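You operate a simulated robot arm through the tools that you are given. There is no shell and no other tool. Be economical: measure what you need, move in short steps, check, and stop when the job is done.

You are at the controls of a simulated robot arm. One attempt, no reset.

TASK
Wipe the stain off the spare cover, grease the bare patch on its rim and lay the cover gasket on.
Fine: grey pad, then the green brush with grease from the tin on the red cart; gasket last; pad and brush go back. Set down upright: grey pad, green brush. A coat counts when it lies all over at full strength: go over it till it gets no stronger. What is to be rubbed or washed off counts as gone when no trace of it is left.

It is judged by the outcome, as a careful person would: the job done as asked, and still so three seconds after it is handed in. It fails if anything else is knocked over, pushed out of place, dropped, spilled or broken. Lids that push on must go on centred and level and be pressed home; caps that screw on are set level and turned clockwise until they are tight.

THE ROBOT
A 6-joint arm with a two-finger parallel gripper, fixed in place. Base frame: the origin is at the foot of the arm, x ahead of it, y to its left, z up. Units: mm, degrees, N and s.
With the tool pointing down near the work surface it reaches from about 140 to 840 mm from the base axis. Its first joint turns from -166.0 to 166.0 degrees. Payload 3.91 kg.
The tool frame sits at the grasp point between the pads (the TCP): z along the fingers, y along the line on which they close. The tips reach 30 mm beyond it. The gripper opens to 110 mm. The fingers are 20 mm wide and 10 mm thick; the gripper's body (48 by 112 mm) begins 55 mm behind the TCP.
Orientation is told as [roll, pitch, yaw] about the base's x, y, z axes, in that order, counted from this pose: with the fingers straight down and closing along the base's y, the tool's x points along the base's -x, its y along +y and its z along -z.

THE INTERFACE
- The arm moves only by the tool move_arm. Its argument "motion" is a list of rows, each a list of 3 entries, a list of its own where there are three numbers: the finger opening in cm, from 0 to 11, then the shift along the tool's x, y, z in units of 100 mm (1.0 is 100 mm), then the turn, a rotation vector about the tool's x, y, z in units of 45 degrees (1.0 is 45 degrees). In form: [[hand, [tx, ty, tz], [ax, ay, az]], ...]. A call has 1 to 10 rows; each row is the pose to reach, as a shift and turn from the pose commanded when the call began, along the tool's axes at that moment. A call with a number of a shift or a turn outside -1 to 1 is refused whole. Rows are played at 5 a second. More than 50 mm and 8.6 degrees between two rows, or a gripper value outside its range, and nothing of the call is played. A pose out of reach is approached as far as the arm can. The call stops where the force on the tool passes 80 N (or 10 N more than at its start, if that is more) or the arm is blocked; 0.2 s more then pass. Each finger travels about 108 mm/s and halts on what it meets, pressing with about 36 N; the grip force reading is that of the motor and also rises with nothing between the fingers. The clock runs only during rows and for 0.2 s after the last one: add rows that repeat a pose to give the fingers time. It gives the time, the measured TCP pose, the force on the tool (base axes), the opening and the grip force at its end, in the units of the frame above (readings bear some noise), with the torque about the TCP (base axes, N m) and any sound that the robot's microphone picked up.
- Cameras (640 x 400 px; columns grow to the right, rows downward): "scene" is fixed at [397.4, 646.7, 1565.4]; the picture's right is [-1.00, -0.03, 0.00], its down [-0.01, 0.30, -0.95] and it looks along [0.03, -0.95, -0.30] (base axes); focal length 372 px, centre (320, 200). "wrist" rides on the gripper at [77, 7, -114] in the tool frame; the picture's right is [-0.09, 1.00, 0.00], its down [-0.80, -0.07, -0.59] and it looks along [-0.59, -0.05, 0.80] (tool axes); focal length 270 px, centre (320, 200). There is no depth. A picture from a camera that has moved, and an enlarged one, comes with that camera's place and axes in the base frame and with its lens. The place of the scene camera against the robot may be out by one fixed shift of up to 12 mm in any direction.
- get_image(camera): a new picture of that camera. No time passes.
- raise_lower(by): slides the trunk up (or, below 0, down) by that many mm; the arm rides with it, the base frame stays. It gives what a move gives, with no picture.
- inspect(camera, box): a new picture of the part [left, top, right, bottom] of that camera's present view, enlarged. No time passes.
- sign_off(): hands the job in; it is judged then, once.

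Go step by step. Nothing tells you positions but the pictures and the camera data: compare them with the known pose of the tool, close in by small moves and look again before you grip or let go. The budget is 120 turns and 76 pictures, counting those below and the enlarged ones. Unless the task says otherwise, let go and move clear before handing in, and close with one line.

The tools are called after "Request:" as name(argument=value, ...) on one line, values as JSON. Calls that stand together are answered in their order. move_arm: Moves the arm, as the interface text tells. Its arguments: {"type":"object","properties":{"motion":{"type":"array","items":{"type":"array"}}},"required":["motion"]} The other tools are called the same way: raise_lower (by) slides the trunk up or down; get_image (camera) takes a picture; inspect (camera, box) takes an enlarged picture of a part of a camera's view; sign_off () hands the job in.

At the start:

```text
time_s: 0.0
position: [230.7, -274.9, 1339.2]
orientation: [0.0, 0.0, 0.1]
ft_force: [-0.5, 0.3, 0.5]
wrist_torque: [0.0, 0.02, -0.02]
opening: 109.8
gripper_force: 0.0
trunk travel left (down, up): [-475.0, 65.0]
```

scene: 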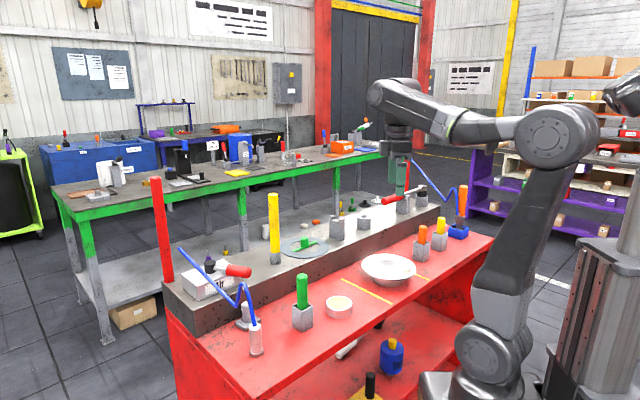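
wrist: 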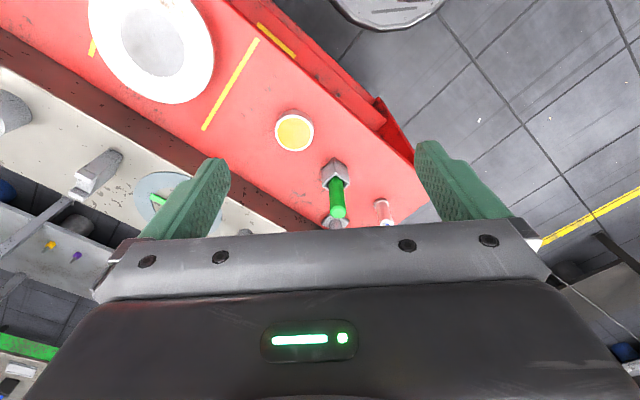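

I see a red cart with holders, a tin of grease and a dish, and a grey bench behind it. I'll zoom in to identify the cover, pad, brush and gasket.

Request:
inspect(camera="scene", box=[160, 220, 360, 360])

Request:
inspect(camera="scene", box=[320, 160, 500, 290])

Request:
inspect(camera="wrist", box=[0, 0, 440, 240])

```text
2.86 times, centred on (260, 290) of scene
camera zoom: at [397.4, 646.7, 1565.4], right [-1.0, -0.03, 0.0], down [-0.01, 0.3, -0.95], along [0.03, -0.95, -0.3], focal length 1061 px, centre (491, -57)
```

zoom: 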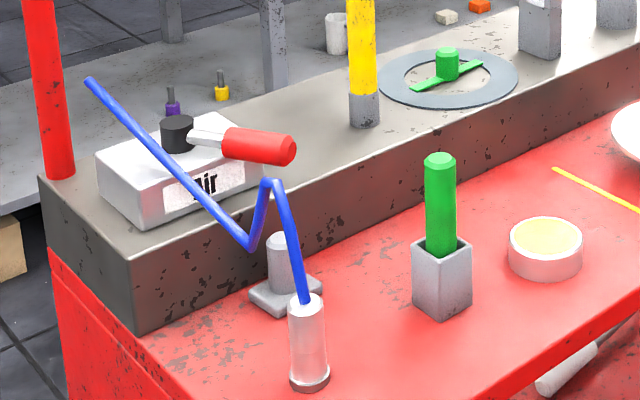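

```text
3.08 times, centred on (410, 225) of scene
camera zoom: at [397.4, 646.7, 1565.4], right [-1.0, -0.03, 0.0], down [-0.01, 0.3, -0.95], along [0.03, -0.95, -0.3], focal length 1143 px, centre (43, 123)
```

zoom: 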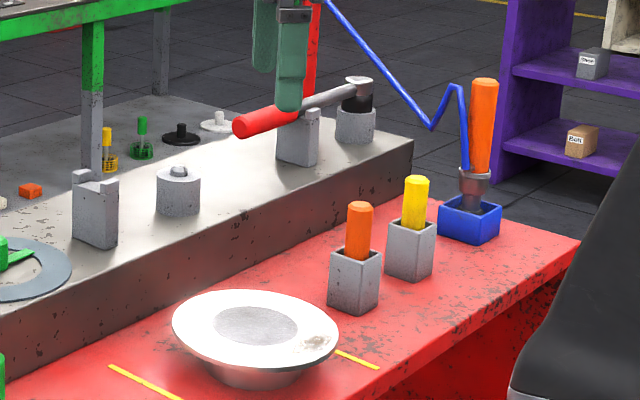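

```text
1.45 times, centred on (220, 120) of wrist
camera zoom: at [154.3, -266.4, 1454.8], right [0.09, 1.0, 0.0], down [0.8, -0.07, 0.59], along [0.59, -0.05, -0.8], focal length 393 px, centre (466, 316)
```

zoom: 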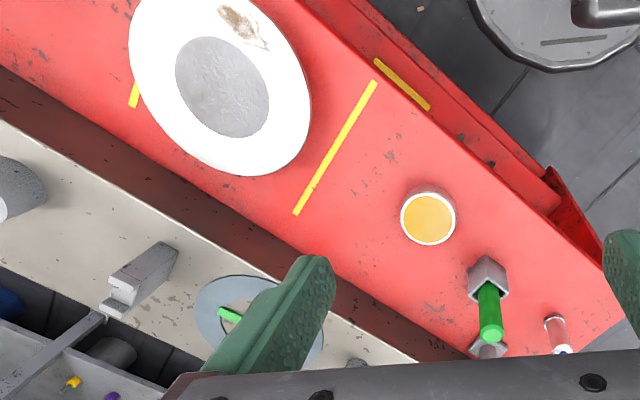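

Estimates so far are tin about (370,-339,915), cover (190,-558,930), gasket (493,-623,960), green brush (475,-261), and grey pad perhaps (640,-288). I'll stay high and move forward to get a view of the pad end.

Request:
move_arm(motion=[[8, [-0.45, -0.2, 0], [0, 0, 0]], [6, [-0.9, -0.4, 0], [0, 0, 0]]])

Request:
move_arm(motion=[[6, [-0.45, -0.2, 0], [0, 0, 0]], [6, [-0.9, -0.4, 0], [0, 0, 0]]])

Request:
get_image(camera="wrist")

```text
time_s: 0.6
position: [321.6, -311.6, 1339.8]
orientation: [0.0, 0.0, 0.1]
ft_force: [-0.5, 0.0, -0.4]
wrist_torque: [0.04, 0.04, 0.04]
opening: 60.0
gripper_force: 0.0
trunk travel left (down, up): [-475.0, 65.0]
```

```text
time_s: 1.2
position: [415.4, -352.5, 1339.0]
orientation: [0.1, 0.1, 0.0]
ft_force: [0.4, -0.3, -0.2]
wrist_torque: [0.0, -0.01, 0.0]
opening: 60.0
gripper_force: 0.2
trunk travel left (down, up): [-475.0, 65.0]
```

```text
70 pictures are left
camera wrist: at [339.6, -344.4, 1454.6], right [0.09, 1.0, 0.0], down [0.8, -0.07, 0.59], along [0.59, -0.05, -0.81], focal length 270 px, centre (320, 200)
```

wrist: 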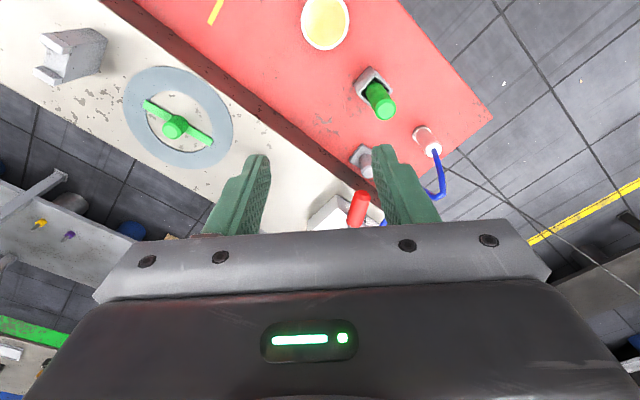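

The gasket is clearly a ring with a green cross bar and a knob. I'll move further ahead to see the pad and the blue wire.

Request:
move_arm(motion=[[6, [-0.45, 0.1, 0], [0, 0, 0]], [6, [-0.9, 0.2, 0], [0, 0, 0]]])

Request:
move_arm(motion=[[6, [-0.45, 0.1, 0], [0, 0, 0]], [6, [-0.7, 0.2, 0], [0, 0, 0]]])

Request:
get_image(camera="wrist")

```text
time_s: 1.8
position: [505.1, -329.7, 1341.2]
orientation: [0.0, 0.1, -0.1]
ft_force: [0.3, 0.0, -0.8]
wrist_torque: [-0.01, 0.05, -0.03]
opening: 60.0
gripper_force: 0.1
trunk travel left (down, up): [-475.0, 65.0]
```

```text
time_s: 2.4
position: [564.6, -308.6, 1325.3]
orientation: [-0.2, -0.2, 0.0]
ft_force: [0.9, -0.4, 0.2]
wrist_torque: [-0.02, -0.02, 0.01]
opening: 60.0
gripper_force: 0.1
out of reach, approached as far as the arm can: row 1, 2
trunk travel left (down, up): [-475.0, 65.0]
```

```text
69 pictures are left
camera wrist: at [488.3, -299.8, 1439.1], right [0.09, 1.0, 0.0], down [0.8, -0.07, 0.6], along [0.6, -0.06, -0.8], focal length 270 px, centre (320, 200)
```

wrist: 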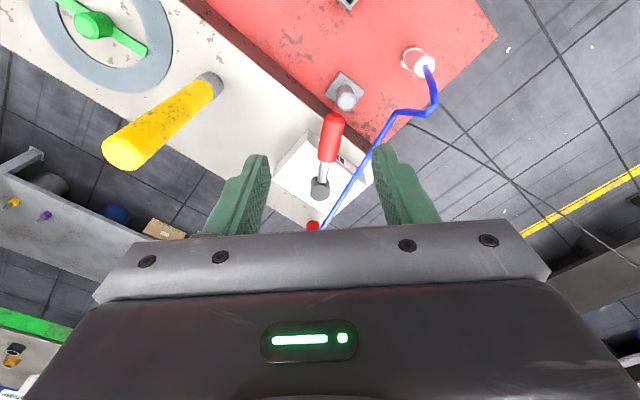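

The pad stands by the bench at about (633,-270). A red valve handle overhangs it at z≈1050 and a blue wire is on its other side, so I'll back off a little and lower the trunk for a closer look.

Request:
move_arm(motion=[[6, [0.3, 0.2, 0], [0, 0, 0]], [6, [0.4, 0.3, 0], [0, 0, 0]]])

Request:
raise_lower(by=-190)

Request:
get_image(camera="wrist")

Request:
get_image(camera="scene")

```text
time_s: 3.0
position: [522.8, -280.1, 1326.2]
orientation: [0.0, 0.0, 0.0]
ft_force: [-0.5, 0.0, 0.2]
wrist_torque: [0.03, -0.02, -0.01]
opening: 59.9
gripper_force: 0.1
trunk travel left (down, up): [-475.0, 65.0]
```

```text
time_s: 5.1
position: [523.2, -280.6, 1136.5]
orientation: [0.1, 0.1, 0.0]
ft_force: [-0.4, 1.2, 0.7]
wrist_torque: [-0.06, 0.03, 0.0]
opening: 60.0
gripper_force: 0.0
trunk travel left (down, up): [-285.0, 255.0]
```

```text
68 pictures are left
camera wrist: at [446.9, -272.3, 1250.8], right [0.09, 1.0, 0.0], down [0.8, -0.07, 0.59], along [0.59, -0.05, -0.8], focal length 270 px, centre (320, 200)
```

wrist: 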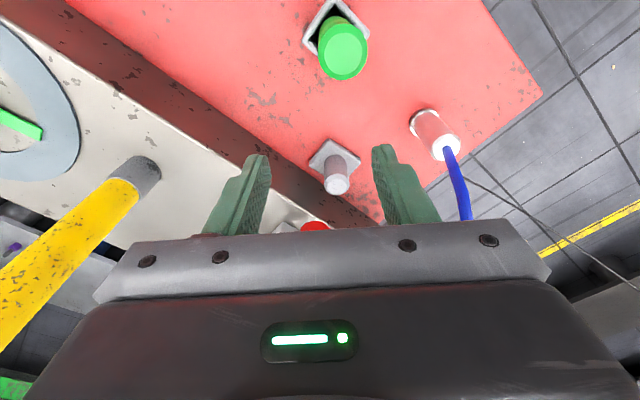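

```text
67 pictures are left
```

scene: 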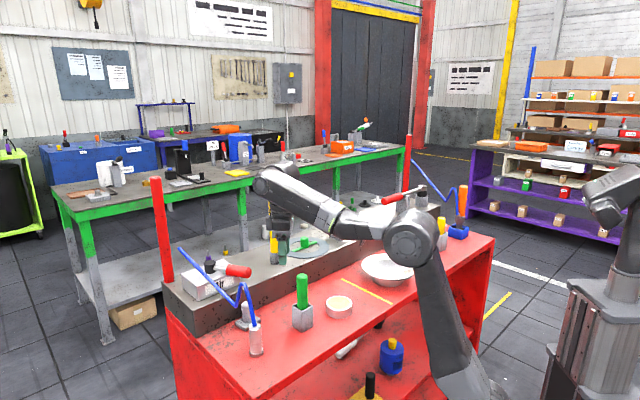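

The pad post is upright with its top at about (634,-267,964), clear of the handle tip at about (635,-301,1050). I'll lean the gripper 30° back and yaw it slightly so it passes between the handle, wire and brush.

Request:
move_arm(motion=[[5, [-0.2, 0.15, 0], [0, 0, 0.133]], [5, [-0.37, 0.3, 0], [0, 0, 0.267]]])

Request:
move_arm(motion=[[5, [0, 0, 0], [0, -0.167, 0]], [5, [0, 0, 0], [0, -0.333, 0]], [5, [0, 0, 0], [0, -0.5, 0]], [5, [0, 0, 0], [0, -0.667, 0]]])

Request:
get_image(camera="wrist")

```text
time_s: 5.7
position: [559.1, -252.3, 1136.8]
orientation: [0.0, -0.1, -12.1]
ft_force: [-0.1, 0.0, 0.1]
wrist_torque: [0.02, 0.04, 0.02]
opening: 50.2
gripper_force: 0.1
trunk travel left (down, up): [-285.0, 255.0]
```

```text
time_s: 6.7
position: [559.9, -251.6, 1136.3]
orientation: [0.0, -30.0, -12.1]
ft_force: [0.3, -0.4, 0.0]
wrist_torque: [0.02, -0.01, 0.02]
opening: 50.0
gripper_force: 0.0
trunk travel left (down, up): [-285.0, 255.0]
```

```text
66 pictures are left
camera wrist: at [440.5, -216.9, 1196.9], right [0.28, 0.96, 0.04], down [0.37, -0.15, 0.92], along [0.88, -0.24, -0.4], focal length 270 px, centre (320, 200)
```

wrist: 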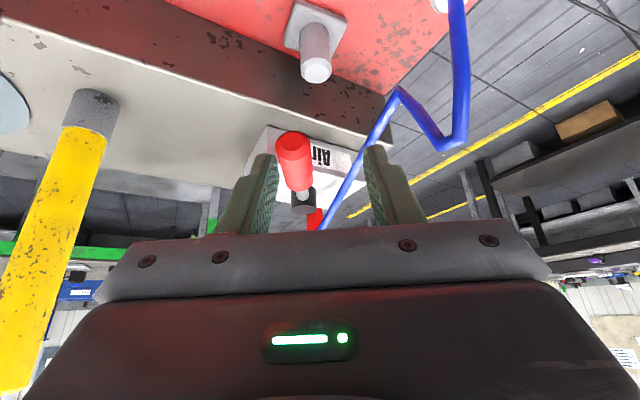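

The post and obstacles match my estimates. I'm descending to the pre-grasp line and will check.

Request:
move_arm(motion=[[5, [0.1, 0, 0.35], [0, 0, 0]], [5, [0.2, -0.01, 0.7], [0, 0, 0]], [5, [0.28, -0.01, 0.99], [0, 0, 0]]])

Request:
move_arm(motion=[[5, [0, 0, 0.25], [0, 0, 0]], [5, [0, 0, 0.5], [0, 0, 0]]])

Request:
get_image(camera="wrist")

Request:
inspect(camera="scene", box=[160, 180, 480, 380])

```text
time_s: 7.5
position: [584.4, -256.5, 1036.2]
orientation: [0.0, -30.0, -12.0]
ft_force: [-0.4, 0.1, 0.1]
wrist_torque: [0.03, -0.01, 0.0]
opening: 50.1
gripper_force: 0.1
trunk travel left (down, up): [-285.0, 255.0]
```

```text
time_s: 8.1
position: [609.3, -261.8, 993.7]
orientation: [0.0, -30.0, -12.0]
ft_force: [0.3, 0.3, -0.9]
wrist_torque: [-0.03, -0.03, 0.0]
opening: 49.9
gripper_force: 0.1
trunk travel left (down, up): [-285.0, 255.0]
```

```text
65 pictures are left
camera wrist: at [491.5, -228.1, 1054.1], right [0.28, 0.96, 0.04], down [0.37, -0.15, 0.92], along [0.88, -0.24, -0.4], focal length 270 px, centre (320, 200)
```

wrist: 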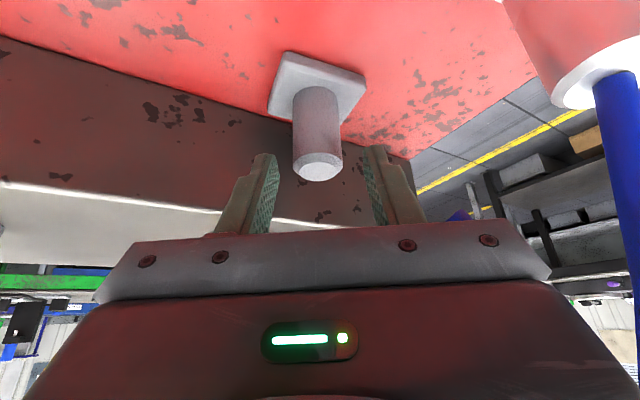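

```text
2.00 times, centred on (320, 280) of scene
camera zoom: at [397.4, 646.7, 1565.4], right [-1.0, -0.03, 0.0], down [-0.01, 0.3, -0.95], along [0.03, -0.95, -0.3], focal length 743 px, centre (320, 40)
```

zoom: 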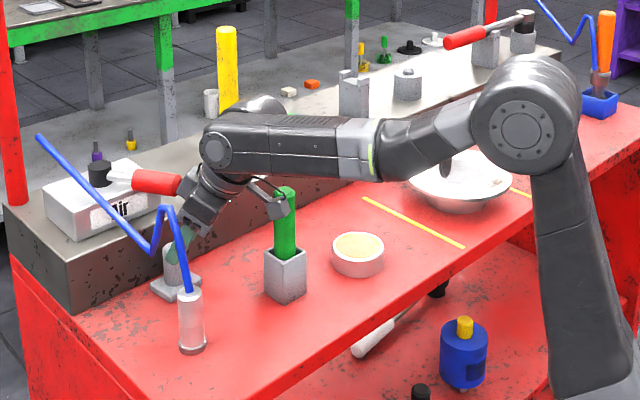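

The post is centred between the fingers. I'll advance the last 46 mm and close.

Request:
move_arm(motion=[[5, [0, 0, 0.25], [0, 0, 0]], [5, [0, 0, 0.46], [0, 0, 0]], [0, [0, 0, 0.46], [0, 0, 0]], [0, [0, 0, 0.46], [0, 0, 0]], [0, [0, 0, 0.46], [0, 0, 0]]])

Request:
get_image(camera="wrist")

```text
time_s: 9.3
position: [631.5, -265.6, 951.9]
orientation: [0.0, -30.1, -12.0]
ft_force: [0.2, -0.1, 0.1]
wrist_torque: [-0.01, 0.01, -0.02]
opening: 30.8
gripper_force: 35.8
trunk travel left (down, up): [-285.0, 255.0]
```

```text
63 pictures are left
camera wrist: at [511.8, -233.0, 1012.4], right [0.28, 0.96, 0.04], down [0.37, -0.15, 0.92], along [0.88, -0.24, -0.4], focal length 270 px, centre (320, 200)
```

wrist: 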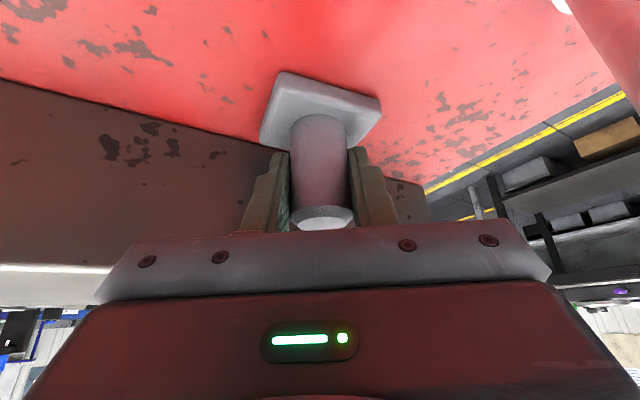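

The pad is gripped at 31 mm with TCP z 951.9, which I'll reuse for putting it back. Now I'll lift it back along the approach path.

Request:
move_arm(motion=[[0, [0, 0, -0.15], [0, 0, 0]], [0, [0, 0, -0.4], [0, 0, 0]], [0, [0, 0, -0.7], [0, 0, 0]], [0, [0, 0, -0.96], [0, 0, 0]]])

Request:
move_arm(motion=[[0, [-0.1, 0, -0.35], [0, 0, 0]], [0, [-0.2, 0.01, -0.7], [0, 0, 0]], [0, [-0.28, 0.01, -0.99], [0, 0, 0]]])

Request:
get_image(camera="wrist")

```text
time_s: 10.3
position: [584.3, -256.9, 1036.7]
orientation: [0.0, -30.0, -12.0]
ft_force: [0.6, 0.4, 0.3]
wrist_torque: [0.01, 0.0, 0.0]
opening: 29.5
gripper_force: 36.3
trunk travel left (down, up): [-285.0, 255.0]
```

```text
time_s: 11.1
position: [561.4, -252.3, 1135.0]
orientation: [-0.1, -30.0, -12.0]
ft_force: [0.2, 0.3, -0.6]
wrist_torque: [0.0, 0.04, -0.04]
opening: 29.6
gripper_force: 35.9
trunk travel left (down, up): [-285.0, 255.0]
```

```text
62 pictures are left
camera wrist: at [442.9, -218.4, 1195.4], right [0.28, 0.96, 0.04], down [0.37, -0.15, 0.92], along [0.88, -0.24, -0.4], focal length 270 px, centre (320, 200)
```

wrist: 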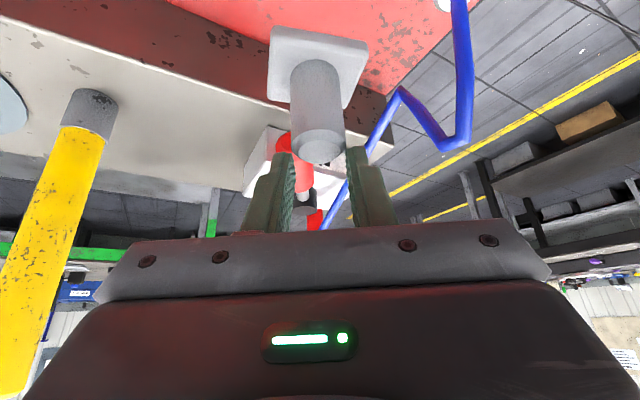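

The pad has slipped down in the fingers by about 35 mm, so I'll look closely at how it is held before going further.

Request:
inspect(camera="wrist", box=[220, 10, 420, 240])

Request:
inspect(camera="scene", box=[180, 170, 380, 310])

```text
1.74 times, centred on (320, 125) of wrist
camera zoom: at [442.9, -218.4, 1195.4], right [0.28, 0.96, 0.04], down [0.37, -0.15, 0.92], along [0.88, -0.24, -0.4], focal length 470 px, centre (320, 330)
```

zoom: 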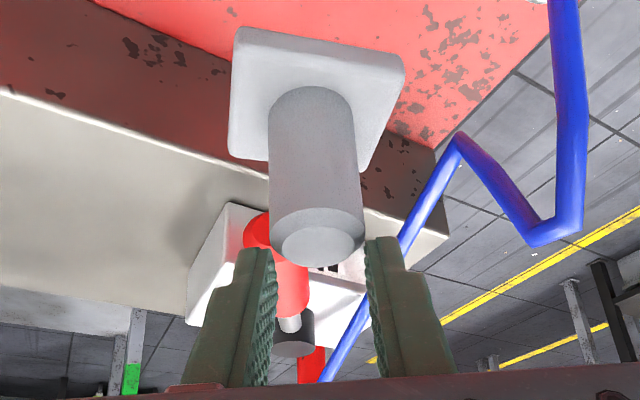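

```text
2.86 times, centred on (280, 240) of scene
camera zoom: at [397.4, 646.7, 1565.4], right [-1.0, -0.03, 0.0], down [-0.01, 0.3, -0.95], along [0.03, -0.95, -0.3], focal length 1061 px, centre (434, 86)
```

zoom: 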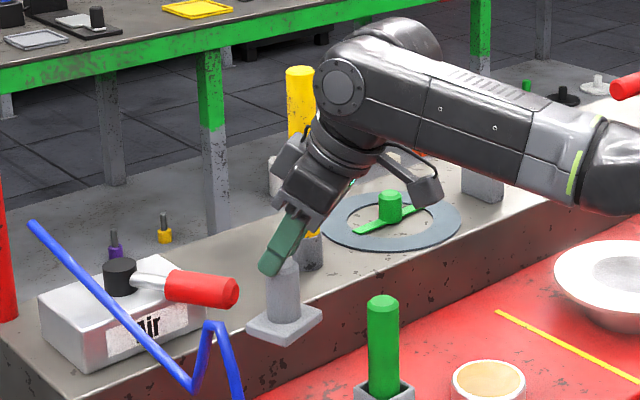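

The pad hangs only by the fingertips, so I'll set it back in its spot along the same path and regrip deeper.

Request:
move_arm(motion=[[0, [0.1, 0, 0.35], [0, 0, 0]], [0, [0.2, -0.01, 0.7], [0, 0, 0]], [0, [0.28, -0.01, 0.99], [0, 0, 0]]])

Request:
move_arm(motion=[[0, [0, 0, 0.2], [0, 0, 0]], [0, [0, 0, 0.4], [0, 0, 0]], [0, [0, 0, 0.54], [0, 0, 0]]])

Request:
get_image(camera="wrist")

```text
time_s: 11.9
position: [584.2, -254.3, 1034.9]
orientation: [0.0, -30.0, -12.0]
ft_force: [0.3, 0.5, -1.3]
wrist_torque: [-0.01, 0.01, 0.02]
opening: 29.6
gripper_force: 36.3
trunk travel left (down, up): [-285.0, 255.0]
```

```text
time_s: 12.7
position: [608.0, -262.8, 996.2]
orientation: [-0.1, -30.6, -12.0]
ft_force: [-13.8, 3.5, 27.7]
wrist_torque: [0.32, 0.97, -0.01]
opening: 29.6
gripper_force: 36.7
trunk travel left (down, up): [-285.0, 255.0]
```

```text
59 pictures are left
camera wrist: at [488.3, -229.3, 1055.0], right [0.28, 0.96, 0.04], down [0.37, -0.15, 0.92], along [0.89, -0.24, -0.39], focal length 270 px, centre (320, 200)
```

wrist: 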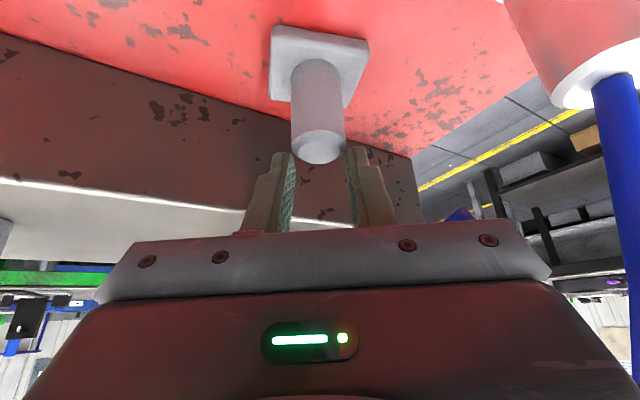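

The pad touched down at about 28 N, so I'll open, go about 44 mm deeper and grip again.

Request:
move_arm(motion=[[5, [0, 0, 0], [0, 0, 0]], [5, [0, 0, 0], [0, 0, 0]], [5, [0.06, 0, 0.22], [0, 0, 0]], [5, [0.12, 0, 0.44], [0, 0, 0]], [0, [0.12, 0, 0.44], [0, 0, 0]], [0, [0.12, 0, 0.44], [0, 0, 0]], [0, [0.12, 0, 0.44], [0, 0, 0]], [0, [0.12, 0, 0.44], [0, 0, 0]], [0, [0.12, 0, 0.44], [0, 0, 0]]])

Request:
get_image(camera="wrist")

```text
time_s: 14.7
position: [622.0, -264.6, 944.9]
orientation: [0.1, -30.0, -12.0]
ft_force: [0.5, -1.2, 3.4]
wrist_torque: [-0.16, -0.03, 0.05]
opening: 30.1
gripper_force: 36.3
trunk travel left (down, up): [-285.0, 255.0]
```

```text
58 pictures are left
camera wrist: at [503.7, -231.0, 1005.9], right [0.28, 0.96, 0.04], down [0.37, -0.15, 0.92], along [0.88, -0.24, -0.4], focal length 270 px, centre (320, 200)
```

wrist: 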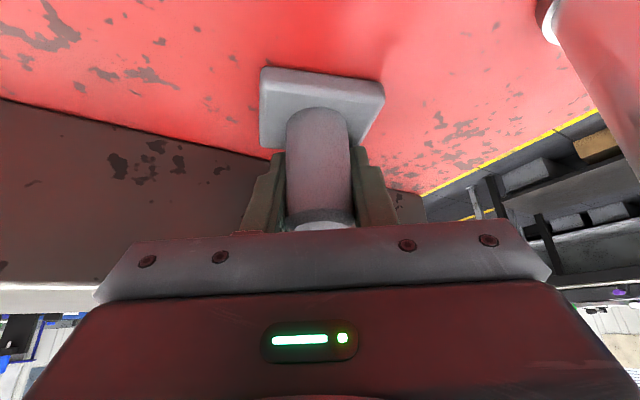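

Gripped deeper. I'll lift slowly this time and compare.

Request:
move_arm(motion=[[0, [0, 0, -0.02], [0, 0, 0]], [0, [0, 0, -0.05], [0, 0, 0]], [0, [0, 0, -0.1], [0, 0, 0]], [0, [0, 0, -0.16], [0, 0, 0]], [0, [0, 0, -0.22], [0, 0, 0]], [0, [0, 0, -0.3], [0, 0, 0]]])

Request:
get_image(camera="wrist")

```text
time_s: 16.1
position: [607.6, -259.8, 972.9]
orientation: [-0.1, -30.1, -12.0]
ft_force: [0.0, 0.0, 0.6]
wrist_torque: [0.0, 0.02, 0.0]
opening: 30.3
gripper_force: 36.1
trunk travel left (down, up): [-285.0, 255.0]
```

```text
57 pictures are left
camera wrist: at [488.3, -226.2, 1032.8], right [0.28, 0.96, 0.04], down [0.37, -0.15, 0.92], along [0.88, -0.24, -0.4], focal length 270 px, centre (320, 200)
```

wrist: 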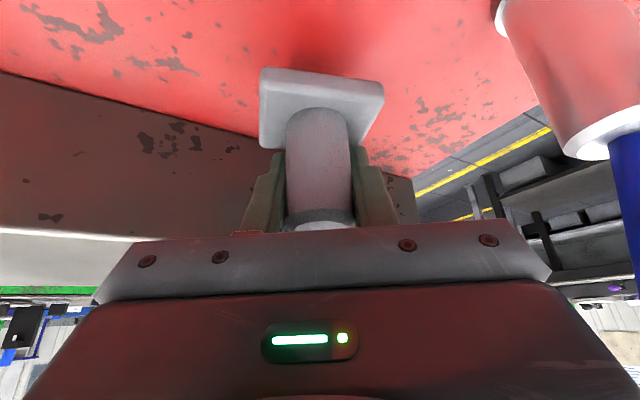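

It holds firmly now. I'll retreat along the approach path and then go up.

Request:
move_arm(motion=[[0, [0, 0, -0.15], [0, 0, 0]], [0, [0, 0, -0.4], [0, 0, 0]], [0, [0, 0, -0.66], [0, 0, 0]]])

Request:
move_arm(motion=[[0, [-0.1, 0, -0.17], [0, 0, 0]], [0, [-0.3, 0, -0.52], [0, 0, 0]], [0, [-0.5, 0, -0.87], [0, 0, 0]]])

Request:
raise_lower(by=60)

```text
time_s: 16.9
position: [575.1, -255.5, 1030.4]
orientation: [0.0, -29.9, -12.0]
ft_force: [0.4, -0.4, -0.7]
wrist_torque: [0.0, -0.04, 0.02]
opening: 30.3
gripper_force: 36.6
trunk travel left (down, up): [-285.0, 255.0]
```

```text
time_s: 17.7
position: [575.8, -256.0, 1128.6]
orientation: [0.0, -30.0, -12.0]
ft_force: [-0.5, 0.8, -0.4]
wrist_torque: [-0.02, -0.02, 0.05]
opening: 30.3
gripper_force: 35.6
trunk travel left (down, up): [-285.0, 255.0]
```

```text
time_s: 18.7
position: [576.4, -256.4, 1188.2]
orientation: [0.0, -30.0, -12.0]
ft_force: [0.2, -0.7, -1.3]
wrist_torque: [0.0, 0.0, -0.02]
opening: 30.3
gripper_force: 36.0
trunk travel left (down, up): [-345.0, 195.0]
```

The pad is clear at z 1188. I'll swing over to the cover in four legs while yawing -48°, keeping the same tilt, then take a look.

Request:
move_arm(motion=[[0, [0.21, -0.222, -0.121], [0.044, 0, 0.077]], [0, [0.42, -0.444, -0.243], [0.089, 0, 0.154]], [0, [0.63, -0.666, -0.364], [0.133, 0, 0.231]]])

Request:
move_arm(motion=[[0, [0.165, -0.268, -0.096], [0.044, 0, 0.077]], [0, [0.33, -0.535, -0.191], [0.089, 0, 0.154]], [0, [0.496, -0.803, -0.287], [0.133, 0, 0.231]]])

Request:
move_arm(motion=[[0, [0.097, -0.328, -0.056], [0.044, 0, 0.077]], [0, [0.193, -0.657, -0.112], [0.089, 0, 0.154]], [0, [0.29, -0.985, -0.168], [0.133, 0, 0.231]]])

Request:
move_arm(motion=[[0, [-0.034, -0.305, 0.02], [0.044, 0, 0.077]], [0, [-0.069, -0.609, 0.039], [0.089, 0, 0.154]], [0, [-0.103, -0.914, 0.059], [0.133, 0, 0.231]]])

Request:
get_image(camera="wrist")

Request:
inspect(camera="scene", box=[330, 220, 450, 300])

```text
time_s: 19.5
position: [491.2, -304.4, 1189.1]
orientation: [0.0, -30.0, -24.1]
ft_force: [0.5, -0.7, -0.6]
wrist_torque: [-0.01, -0.01, -0.01]
opening: 30.4
gripper_force: 35.6
trunk travel left (down, up): [-345.0, 195.0]
```

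```text
time_s: 20.3
position: [404.1, -355.7, 1189.1]
orientation: [0.1, -29.9, -36.1]
ft_force: [-0.4, 0.1, -0.3]
wrist_torque: [-0.03, 0.0, 0.0]
opening: 30.5
gripper_force: 36.1
trunk travel left (down, up): [-345.0, 195.0]
```

```text
time_s: 21.1
position: [320.1, -416.2, 1189.8]
orientation: [0.1, -30.1, -48.1]
ft_force: [0.6, -0.6, 0.0]
wrist_torque: [-0.01, 0.03, -0.01]
opening: 30.4
gripper_force: 36.1
trunk travel left (down, up): [-345.0, 195.0]
```

```text
time_s: 21.9
position: [258.6, -486.3, 1188.0]
orientation: [0.1, -30.0, -60.1]
ft_force: [-0.4, 0.9, -0.7]
wrist_torque: [-0.03, 0.01, -0.03]
opening: 30.4
gripper_force: 36.4
trunk travel left (down, up): [-345.0, 195.0]
```

```text
56 pictures are left
camera wrist: at [203.6, -374.3, 1247.5], right [0.9, 0.43, 0.04], down [0.14, -0.38, 0.92], along [0.41, -0.82, -0.4], focal length 270 px, centre (320, 200)
```

wrist: 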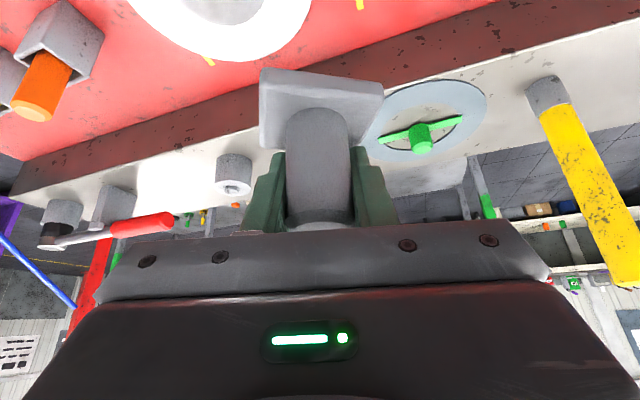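

```text
5.00 times, centred on (390, 260) of scene
camera zoom: at [397.4, 646.7, 1565.4], right [-1.0, -0.03, 0.0], down [-0.01, 0.3, -0.95], along [0.03, -0.95, -0.3], focal length 1857 px, centre (-30, -100)
```

zoom: 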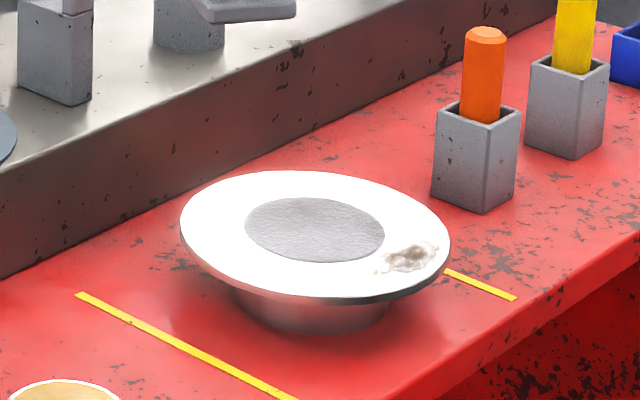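

The cover has a white flange with a brownish stain and a grey centre. I'll lower closer to see the rim well.

Request:
move_arm(motion=[[0, [0.24, -0.105, 0.225], [0, 0, 0]], [0, [0.48, -0.21, 0.45], [0, 0, 0]], [0, [0.72, -0.315, 0.675], [0, 0, 0]], [0, [0.95, -0.42, 0.9], [0, 0, 0]]])

Request:
inspect(camera="wrist", box=[100, 0, 520, 240])

```text
time_s: 22.9
position: [205.8, -473.6, 1064.0]
orientation: [0.1, -30.0, -60.1]
ft_force: [-0.3, 0.3, -0.4]
wrist_torque: [0.02, -0.01, 0.0]
opening: 30.3
gripper_force: 36.1
trunk travel left (down, up): [-345.0, 195.0]
```

```text
1.52 times, centred on (310, 120) of wrist
camera zoom: at [150.0, -361.5, 1124.7], right [0.9, 0.43, 0.05], down [0.14, -0.38, 0.92], along [0.41, -0.82, -0.4], focal length 412 px, centre (335, 322)
```

zoom: 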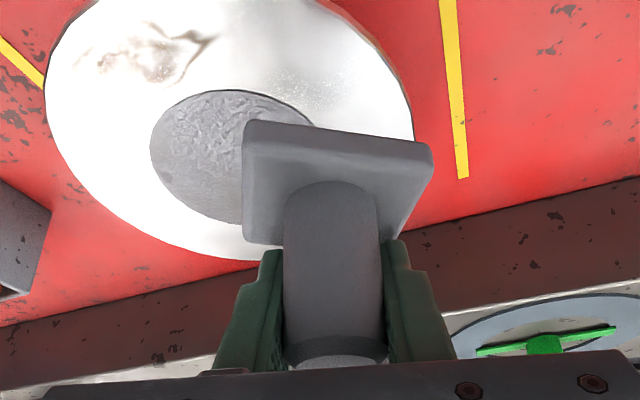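

Now I see the brown stain at about (140,-502) and a fainter speckled patch at about (205,-493), which I take to be the bare patch. I'll bring the pad above the stain and lower it.

Request:
move_arm(motion=[[0, [0.038, -0.355, -0.022], [0, 0, 0]], [0, [0.076, -0.71, -0.044], [0, 0, 0]]])

Request:
move_arm(motion=[[0, [0.12, 0, 0.21], [0, 0, 0]], [0, [0.25, 0, 0.433], [0, 0, 0]]])

Request:
inspect(camera="wrist", box=[100, 0, 520, 240])

Request:
inspect(camera="scene", box=[340, 200, 460, 280])

```text
time_s: 23.5
position: [137.7, -502.7, 1063.1]
orientation: [0.1, -30.0, -60.0]
ft_force: [-0.3, 0.6, -0.4]
wrist_torque: [-0.02, -0.02, -0.03]
opening: 30.4
gripper_force: 36.4
trunk travel left (down, up): [-345.0, 195.0]
```

```text
time_s: 24.1
position: [140.5, -504.0, 1013.4]
orientation: [0.1, -30.0, -60.0]
ft_force: [-0.1, -0.1, 0.3]
wrist_torque: [-0.03, -0.01, -0.02]
opening: 30.4
gripper_force: 35.8
trunk travel left (down, up): [-345.0, 195.0]
```

```text
1.52 times, centred on (310, 120) of wrist
camera zoom: at [85.0, -392.2, 1073.0], right [0.9, 0.43, 0.04], down [0.14, -0.38, 0.92], along [0.41, -0.82, -0.4], focal length 412 px, centre (335, 322)
```

zoom: 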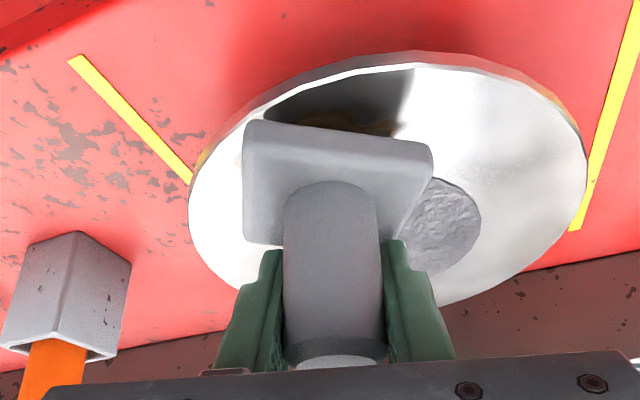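

```text
5.00 times, centred on (400, 240) of scene
camera zoom: at [397.4, 646.7, 1565.4], right [-1.0, -0.03, 0.0], down [-0.01, 0.3, -0.95], along [0.03, -0.95, -0.3], focal length 1857 px, centre (-80, 0)
```

zoom: 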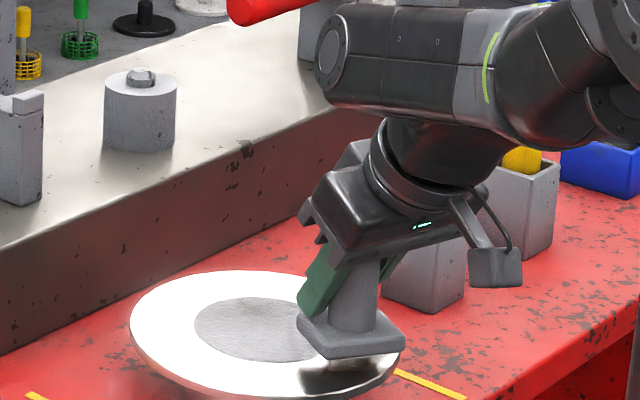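

The pad is hovering over the stain. I'm lowering it in small steps to find contact.

Request:
move_arm(motion=[[0, [0.04, 0, 0.069], [0, 0, 0]], [0, [0.07, 0, 0.121], [0, 0, 0]]])

Request:
move_arm(motion=[[0, [0.02, 0, 0.035], [0, 0, 0]]])

Request:
move_arm(motion=[[0, [0.02, 0, 0.035], [0, 0, 0]]])

```text
time_s: 24.7
position: [139.9, -504.1, 997.5]
orientation: [0.1, -30.0, -60.0]
ft_force: [0.1, -0.3, -1.0]
wrist_torque: [0.02, -0.01, -0.01]
opening: 30.5
gripper_force: 35.6
trunk travel left (down, up): [-345.0, 195.0]
```

```text
time_s: 25.1
position: [141.0, -501.3, 996.6]
orientation: [0.0, -30.3, -60.0]
ft_force: [-2.2, -1.5, 16.5]
wrist_torque: [0.29, 0.3, 0.02]
opening: 30.3
gripper_force: 36.2
trunk travel left (down, up): [-345.0, 195.0]
```

```text
time_s: 25.5
position: [140.1, -502.1, 998.1]
orientation: [-0.1, -30.7, -60.0]
ft_force: [-2.9, -2.9, 43.4]
wrist_torque: [0.63, 0.03, 0.02]
opening: 30.5
gripper_force: 36.1
trunk travel left (down, up): [-345.0, 195.0]
```

Contact is at z≈997.5, and I pressed harder than wanted. I'll ease to about 10 N and scrub back and forth over the stain.

Request:
move_arm(motion=[[0, [-0.0275, 0, -0.048], [0, 0, 0]], [0, [-0.0275, 0.1, -0.048], [0, 0, 0]], [0, [-0.0275, 0.2, -0.048], [0, 0, 0]], [0, [-0.0275, 0.1, -0.048], [0, 0, 0]], [0, [-0.0275, 0, -0.048], [0, 0, 0]], [0, [-0.0275, -0.1, -0.048], [0, 0, 0]], [0, [-0.0275, -0.2, -0.048], [0, 0, 0]], [0, [-0.0275, -0.1, -0.048], [0, 0, 0]], [0, [-0.0275, 0, -0.048], [0, 0, 0]]])

Request:
get_image(camera="wrist")

```text
time_s: 27.5
position: [139.3, -502.7, 996.3]
orientation: [0.0, -30.0, -60.0]
ft_force: [-4.8, -3.1, 9.8]
wrist_torque: [0.05, 0.24, 0.1]
opening: 30.1
gripper_force: 36.1
trunk travel left (down, up): [-345.0, 195.0]
```

```text
51 pictures are left
camera wrist: at [84.6, -391.2, 1057.6], right [0.9, 0.43, 0.04], down [0.14, -0.38, 0.92], along [0.41, -0.82, -0.4], focal length 270 px, centre (320, 200)
```

wrist: 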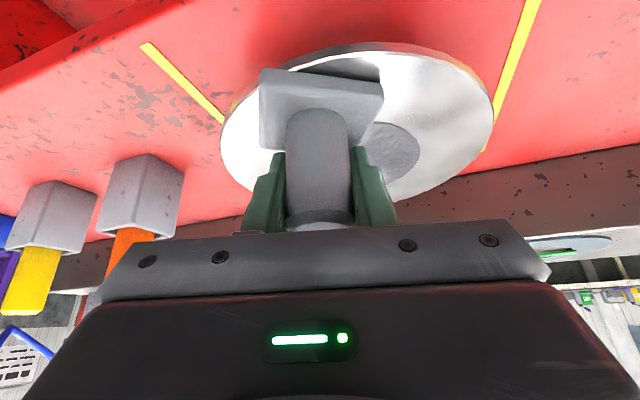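

Scrubbing works at about 10 N. I'll repeat the strokes a bit further out and in radially.

Request:
move_arm(motion=[[0, [0.087, 0, -0.05], [0, 0, 0]], [0, [0.087, 0.13, -0.05], [0, 0, 0]], [0, [0.087, 0.26, -0.05], [0, 0, 0]], [0, [0.087, 0.13, -0.05], [0, 0, 0]], [0, [0.087, 0, -0.05], [0, 0, 0]], [0, [0.087, -0.13, -0.05], [0, 0, 0]], [0, [0.087, -0.26, -0.05], [0, 0, 0]], [0, [0, -0.26, 0], [0, 0, 0]], [0, [0, -0.13, 0], [0, 0, 0]], [0, [0, 0, 0], [0, 0, 0]]])

Request:
move_arm(motion=[[0, [-0.087, 0, 0.05], [0, 0, 0]], [0, [-0.087, 0.13, 0.05], [0, 0, 0]], [0, [-0.087, 0.26, 0.05], [0, 0, 0]], [0, [-0.087, 0.13, 0.05], [0, 0, 0]], [0, [-0.087, 0, 0.05], [0, 0, 0]], [0, [-0.087, -0.13, 0.05], [0, 0, 0]], [0, [-0.087, -0.26, 0.05], [0, 0, 0]], [0, [0, -0.26, 0], [0, 0, 0]], [0, [0, -0.13, 0], [0, 0, 0]], [0, [0, 0, 0], [0, 0, 0]]])

Request:
move_arm(motion=[[0, [-0.1, 0, -0.173], [0, 0, 0]], [0, [-0.25, 0.2, -0.433], [0, 0, 0]], [0, [-0.25, 0.6, -0.433], [0, 0, 0]]])

Request:
inspect(camera="wrist", box=[100, 0, 520, 240])

Request:
inspect(camera="scene", box=[330, 220, 450, 300])

```text
time_s: 29.7
position: [141.0, -501.7, 995.9]
orientation: [0.1, -30.0, -59.9]
ft_force: [-1.4, 0.3, 3.0]
wrist_torque: [-0.07, 0.11, -0.04]
opening: 30.4
gripper_force: 36.1
trunk travel left (down, up): [-345.0, 195.0]
```

```text
time_s: 31.9
position: [140.1, -502.0, 997.4]
orientation: [0.0, -29.9, -60.1]
ft_force: [-0.4, 1.9, 0.8]
wrist_torque: [0.0, -0.03, -0.03]
opening: 30.2
gripper_force: 35.6
trunk travel left (down, up): [-345.0, 195.0]
```

```text
time_s: 32.7
position: [192.9, -472.2, 1049.6]
orientation: [0.1, -30.1, -60.1]
ft_force: [-1.0, 0.1, -1.1]
wrist_torque: [-0.01, -0.03, -0.02]
opening: 30.3
gripper_force: 36.1
trunk travel left (down, up): [-345.0, 195.0]
```

```text
1.52 times, centred on (310, 120) of wrist
camera zoom: at [137.8, -359.7, 1109.9], right [0.9, 0.43, 0.04], down [0.14, -0.38, 0.92], along [0.41, -0.82, -0.4], focal length 412 px, centre (335, 322)
```

zoom: 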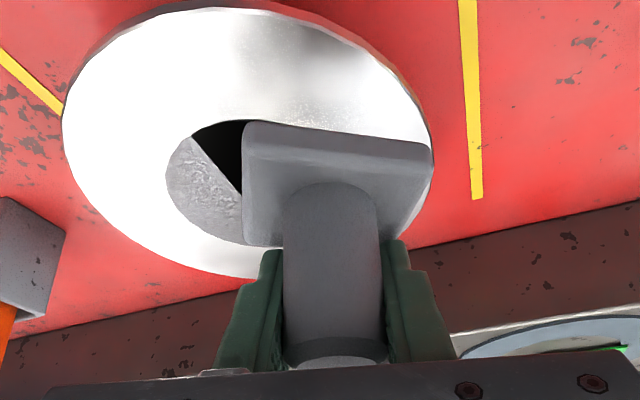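

```text
5.00 times, centred on (390, 260) of scene
camera zoom: at [397.4, 646.7, 1565.4], right [-1.0, -0.03, 0.0], down [-0.01, 0.3, -0.95], along [0.03, -0.95, -0.3], focal length 1857 px, centre (-30, -100)
```

zoom: 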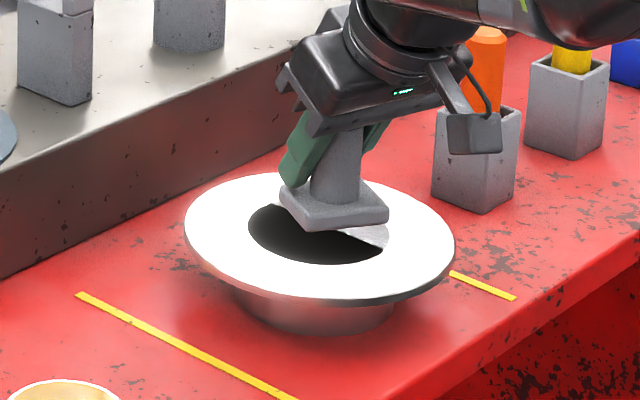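

The stain looks gone in both views. The white is overexposed, so I'll make one more scrub pass to be sure.

Request:
move_arm(motion=[[0, [0, -0.4, 0], [0, 0, 0]], [0, [0.12, -0.6, 0.2], [0, 0, 0]], [0, [0.24, -0.6, 0.416], [0, 0, 0]], [0, [0.257, -0.6, 0.446], [0, 0, 0]]])

Request:
move_arm(motion=[[0, [0.087, 0.13, -0.05], [0, 0, 0]], [0, [0.087, 0.28, -0.05], [0, 0, 0]], [0, [0.087, 0.14, -0.05], [0, 0, 0]], [0, [0.087, 0, -0.05], [0, 0, 0]], [0, [0.087, -0.15, -0.05], [0, 0, 0]], [0, [0.087, -0.28, -0.05], [0, 0, 0]], [0, [0, -0.28, 0], [0, 0, 0]], [0, [0, -0.14, 0], [0, 0, 0]], [0, [0, 0, 0], [0, 0, 0]]])

Request:
move_arm(motion=[[0, [0, 0.14, 0], [0, 0, 0]], [0, [0, 0.28, 0], [0, 0, 0]], [0, [-0.1, 0.28, 0.058], [0, 0, 0]], [0, [-0.1, 0.14, 0.058], [0, 0, 0]], [0, [-0.1, 0, 0.058], [0, 0, 0]], [0, [-0.1, -0.15, 0.058], [0, 0, 0]], [0, [-0.1, -0.28, 0.058], [0, 0, 0]], [0, [0, -0.28, 0], [0, 0, 0]], [0, [0, -0.14, 0], [0, 0, 0]], [0, [0, 0, 0], [0, 0, 0]]])

Request:
move_arm(motion=[[0, [-0.1, 0, -0.173], [0, 0, 0]], [0, [-0.25, 0.2, -0.433], [0, 0, 0]], [0, [-0.25, 0.6, -0.433], [0, 0, 0]], [0, [-0.25, 0.9, -0.433], [0, 0, 0]]])

Request:
inspect(camera="wrist", box=[100, 0, 340, 140])

```text
time_s: 33.7
position: [140.2, -503.2, 998.3]
orientation: [0.0, -30.0, -60.1]
ft_force: [-0.2, 0.2, -0.3]
wrist_torque: [-0.01, 0.0, 0.0]
opening: 30.7
gripper_force: 35.3
trunk travel left (down, up): [-345.0, 195.0]
```

```text
time_s: 35.7
position: [141.1, -500.6, 997.4]
orientation: [-0.1, -30.3, -60.0]
ft_force: [-11.1, -5.4, 30.7]
wrist_torque: [0.11, 0.37, 0.07]
opening: 30.2
gripper_force: 35.8
trunk travel left (down, up): [-345.0, 195.0]
```

```text
time_s: 37.9
position: [138.1, -500.4, 995.9]
orientation: [-0.1, -30.2, -59.9]
ft_force: [-11.7, -6.4, 31.4]
wrist_torque: [-0.03, 0.47, 0.05]
opening: 30.5
gripper_force: 35.7
trunk travel left (down, up): [-345.0, 195.0]
```

```text
time_s: 38.9
position: [219.9, -459.2, 1045.6]
orientation: [0.1, -30.0, -60.2]
ft_force: [-0.1, -0.3, -0.3]
wrist_torque: [-0.01, 0.02, 0.01]
opening: 30.4
gripper_force: 36.2
trunk travel left (down, up): [-345.0, 195.0]
```

```text
2.67 times, centred on (220, 70) of wrist
camera zoom: at [164.9, -346.2, 1106.3], right [0.9, 0.43, 0.05], down [0.14, -0.38, 0.91], along [0.41, -0.82, -0.4], focal length 721 px, centre (587, 547)
```

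zoom: 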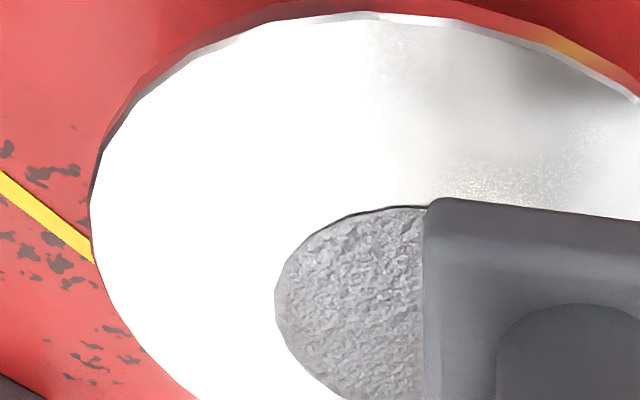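

The stain is gone. I'll carry the pad back to its place, retracing the high path, and then study the rim unobstructed.

Request:
move_arm(motion=[[0, [-0.17, 0, -0.29], [0, 0, 0]], [0, [-0.34, 0, -0.58], [0, 0, 0]], [0, [-0.5, 0, -0.866], [0, 0, 0]]])

Request:
raise_lower(by=40)

Request:
move_arm(motion=[[0, [-0.042, 0.318, 0.024], [-0.044, 0, -0.077]], [0, [-0.085, 0.636, 0.049], [-0.089, 0, -0.154]], [0, [-0.127, 0.954, 0.073], [-0.133, 0, -0.231]]])

Request:
move_arm(motion=[[0, [-0.044, 0.326, 0.026], [-0.044, 0, -0.077]], [0, [-0.089, 0.652, 0.051], [-0.089, 0, -0.154]], [0, [-0.133, 0.978, 0.077], [-0.133, 0, -0.231]]])

Request:
move_arm(motion=[[0, [-0.113, 0.33, 0.065], [-0.044, 0, -0.077]], [0, [-0.227, 0.66, 0.131], [-0.089, 0, -0.154]], [0, [-0.34, 0.99, 0.196], [-0.133, 0, -0.231]]])

Request:
move_arm(motion=[[0, [-0.173, 0.297, 0.1], [-0.044, 0, -0.077]], [0, [-0.347, 0.593, 0.2], [-0.089, 0, -0.154]], [0, [-0.52, 0.89, 0.3], [-0.133, 0, -0.231]]])

Request:
raise_lower(by=-60)

```text
time_s: 39.7
position: [218.6, -457.6, 1145.6]
orientation: [0.1, -30.0, -60.0]
ft_force: [-0.1, 0.1, -0.4]
wrist_torque: [0.02, 0.0, 0.02]
opening: 30.3
gripper_force: 35.8
trunk travel left (down, up): [-345.0, 195.0]
```

```text
time_s: 40.5
position: [219.0, -457.6, 1183.9]
orientation: [0.1, -30.0, -60.1]
ft_force: [-0.9, 0.0, -1.2]
wrist_torque: [-0.01, -0.01, -0.02]
opening: 29.9
gripper_force: 36.1
trunk travel left (down, up): [-385.0, 155.0]
```

```text
time_s: 41.3
position: [309.1, -422.2, 1183.3]
orientation: [0.1, -30.0, -48.0]
ft_force: [-0.2, -0.4, -1.2]
wrist_torque: [0.01, -0.02, 0.0]
opening: 30.5
gripper_force: 36.2
trunk travel left (down, up): [-385.0, 155.0]
```

```text
time_s: 42.1
position: [392.5, -369.1, 1186.5]
orientation: [0.0, -30.0, -36.1]
ft_force: [-0.2, 0.9, 0.3]
wrist_torque: [0.0, 0.0, 0.01]
opening: 30.5
gripper_force: 36.0
trunk travel left (down, up): [-385.0, 155.0]
```

```text
time_s: 42.9
position: [482.6, -312.8, 1185.7]
orientation: [-0.1, -30.0, -24.0]
ft_force: [0.0, 0.4, -1.0]
wrist_torque: [0.0, 0.0, 0.01]
opening: 30.2
gripper_force: 36.2
trunk travel left (down, up): [-385.0, 155.0]
```

```text
time_s: 43.7
position: [573.6, -254.5, 1183.3]
orientation: [0.0, -30.0, -12.1]
ft_force: [0.1, 0.1, -0.4]
wrist_torque: [-0.01, -0.01, 0.05]
opening: 30.2
gripper_force: 35.7
trunk travel left (down, up): [-385.0, 155.0]
```

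```text
time_s: 44.7
position: [572.6, -253.8, 1122.9]
orientation: [0.0, -30.1, -12.0]
ft_force: [-0.2, 1.2, -0.3]
wrist_torque: [0.02, -0.01, 0.01]
opening: 30.1
gripper_force: 36.1
trunk travel left (down, up): [-325.0, 215.0]
```

Descending on the return line to the pad's place.

Request:
move_arm(motion=[[0, [0.11, 0, 0.32], [0, 0, 0]], [0, [0.22, -0.01, 0.63], [0, 0, 0]], [0, [0.334, -0.011, 0.95], [0, 0, 0]]])

Request:
move_arm(motion=[[0, [0, 0, 0.3], [0, 0, 0]], [0, [0, 0, 0.6], [0, 0, 0]], [0, [0, 0, 0.82], [0, 0, 0]]])

Request:
get_image(camera="wrist")

```text
time_s: 45.5
position: [592.1, -258.9, 1024.4]
orientation: [0.0, -30.1, -11.9]
ft_force: [0.4, 0.4, -0.8]
wrist_torque: [-0.02, -0.01, 0.0]
opening: 30.3
gripper_force: 36.2
trunk travel left (down, up): [-325.0, 215.0]
```

```text
time_s: 46.3
position: [630.5, -268.5, 952.1]
orientation: [0.0, -30.0, -11.9]
ft_force: [-0.2, -0.1, 0.0]
wrist_torque: [-0.02, -0.04, 0.0]
opening: 30.4
gripper_force: 35.7
trunk travel left (down, up): [-325.0, 215.0]
```

```text
47 pictures are left
camera wrist: at [511.9, -234.5, 1012.5], right [0.28, 0.96, 0.04], down [0.37, -0.15, 0.92], along [0.88, -0.24, -0.4], focal length 270 px, centre (320, 200)
```

wrist: 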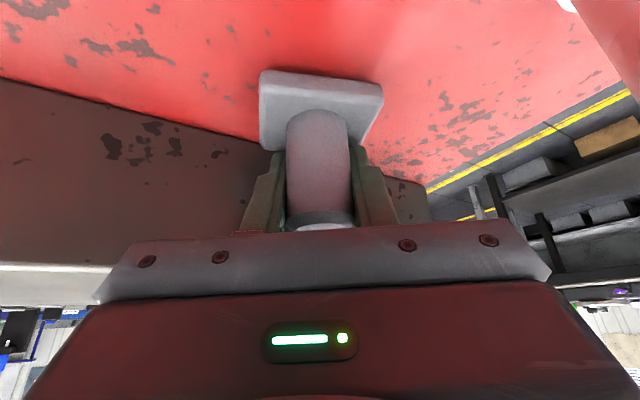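

The position matches the original picture. I'm lowering the last few mm to contact.

Request:
move_arm(motion=[[0, [0.003, 0, 0.03], [0, 0, 0]], [0, [0.003, 0, 0.045], [0, 0, 0]]])

Request:
move_arm(motion=[[0, [0.01, 0, 0.0173], [0, 0, 0]]])

Request:
move_arm(motion=[[0, [0.0075, 0, 0.013], [0, 0, 0]]])

```text
time_s: 46.9
position: [632.8, -268.3, 948.0]
orientation: [0.0, -30.0, -12.0]
ft_force: [0.2, 0.8, 0.5]
wrist_torque: [-0.02, 0.01, 0.0]
opening: 30.3
gripper_force: 36.5
trunk travel left (down, up): [-325.0, 215.0]
```

```text
time_s: 47.3
position: [631.6, -267.7, 946.9]
orientation: [0.0, -30.0, -11.9]
ft_force: [0.0, 0.1, -0.2]
wrist_torque: [0.0, 0.0, -0.01]
opening: 30.2
gripper_force: 35.7
trunk travel left (down, up): [-325.0, 215.0]
```

```text
time_s: 47.7
position: [630.9, -268.6, 944.9]
orientation: [-0.1, -30.0, -12.0]
ft_force: [1.0, 0.5, -0.4]
wrist_torque: [0.0, 0.02, -0.01]
opening: 30.4
gripper_force: 35.5
trunk travel left (down, up): [-325.0, 215.0]
```

Request:
move_arm(motion=[[0, [0.0075, 0, 0.013], [0, 0, 0]]])

Request:
move_arm(motion=[[0, [0.0075, 0, 0.013], [0, 0, 0]]])

```text
time_s: 48.1
position: [632.5, -268.2, 944.7]
orientation: [0.1, -30.2, -12.0]
ft_force: [-1.4, 0.4, 4.0]
wrist_torque: [0.04, -0.02, -0.02]
opening: 30.1
gripper_force: 36.7
trunk travel left (down, up): [-325.0, 215.0]
```

```text
time_s: 48.5
position: [630.9, -268.2, 945.0]
orientation: [-0.1, -30.3, -12.0]
ft_force: [1.0, 0.5, 11.8]
wrist_torque: [0.12, 0.15, 0.03]
opening: 30.3
gripper_force: 35.6
trunk travel left (down, up): [-325.0, 215.0]
```

The pad is resting on the cart. I'll release, back out and check it stands.

Request:
move_arm(motion=[[5, [0, 0, 0], [0, 0, 0]], [5, [0, 0, 0], [0, 0, 0]], [5, [0, 0, -0.2], [0, 0, 0]], [5, [0, 0, -0.5], [0, 0, 0]], [5, [0, 0, -0.9], [0, 0, 0]]])

Request:
get_image(camera="wrist")

```text
time_s: 49.7
position: [587.2, -257.7, 1019.6]
orientation: [0.0, -30.0, -12.0]
ft_force: [0.4, 0.4, 0.0]
wrist_torque: [0.02, 0.01, 0.0]
opening: 50.3
gripper_force: 0.0
trunk travel left (down, up): [-325.0, 215.0]
```

```text
46 pictures are left
camera wrist: at [469.1, -224.6, 1081.2], right [0.28, 0.96, 0.04], down [0.37, -0.15, 0.92], along [0.88, -0.24, -0.4], focal length 270 px, centre (320, 200)
```

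wrist: 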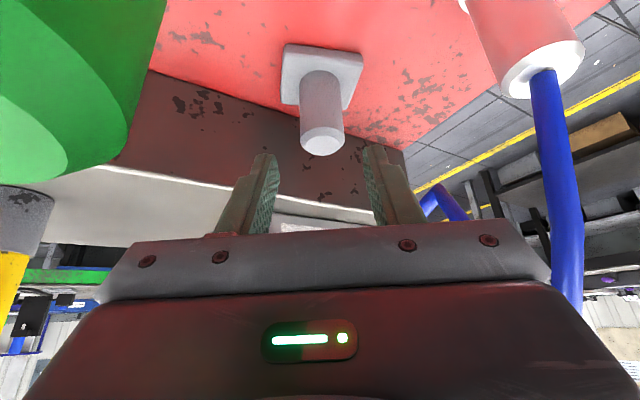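

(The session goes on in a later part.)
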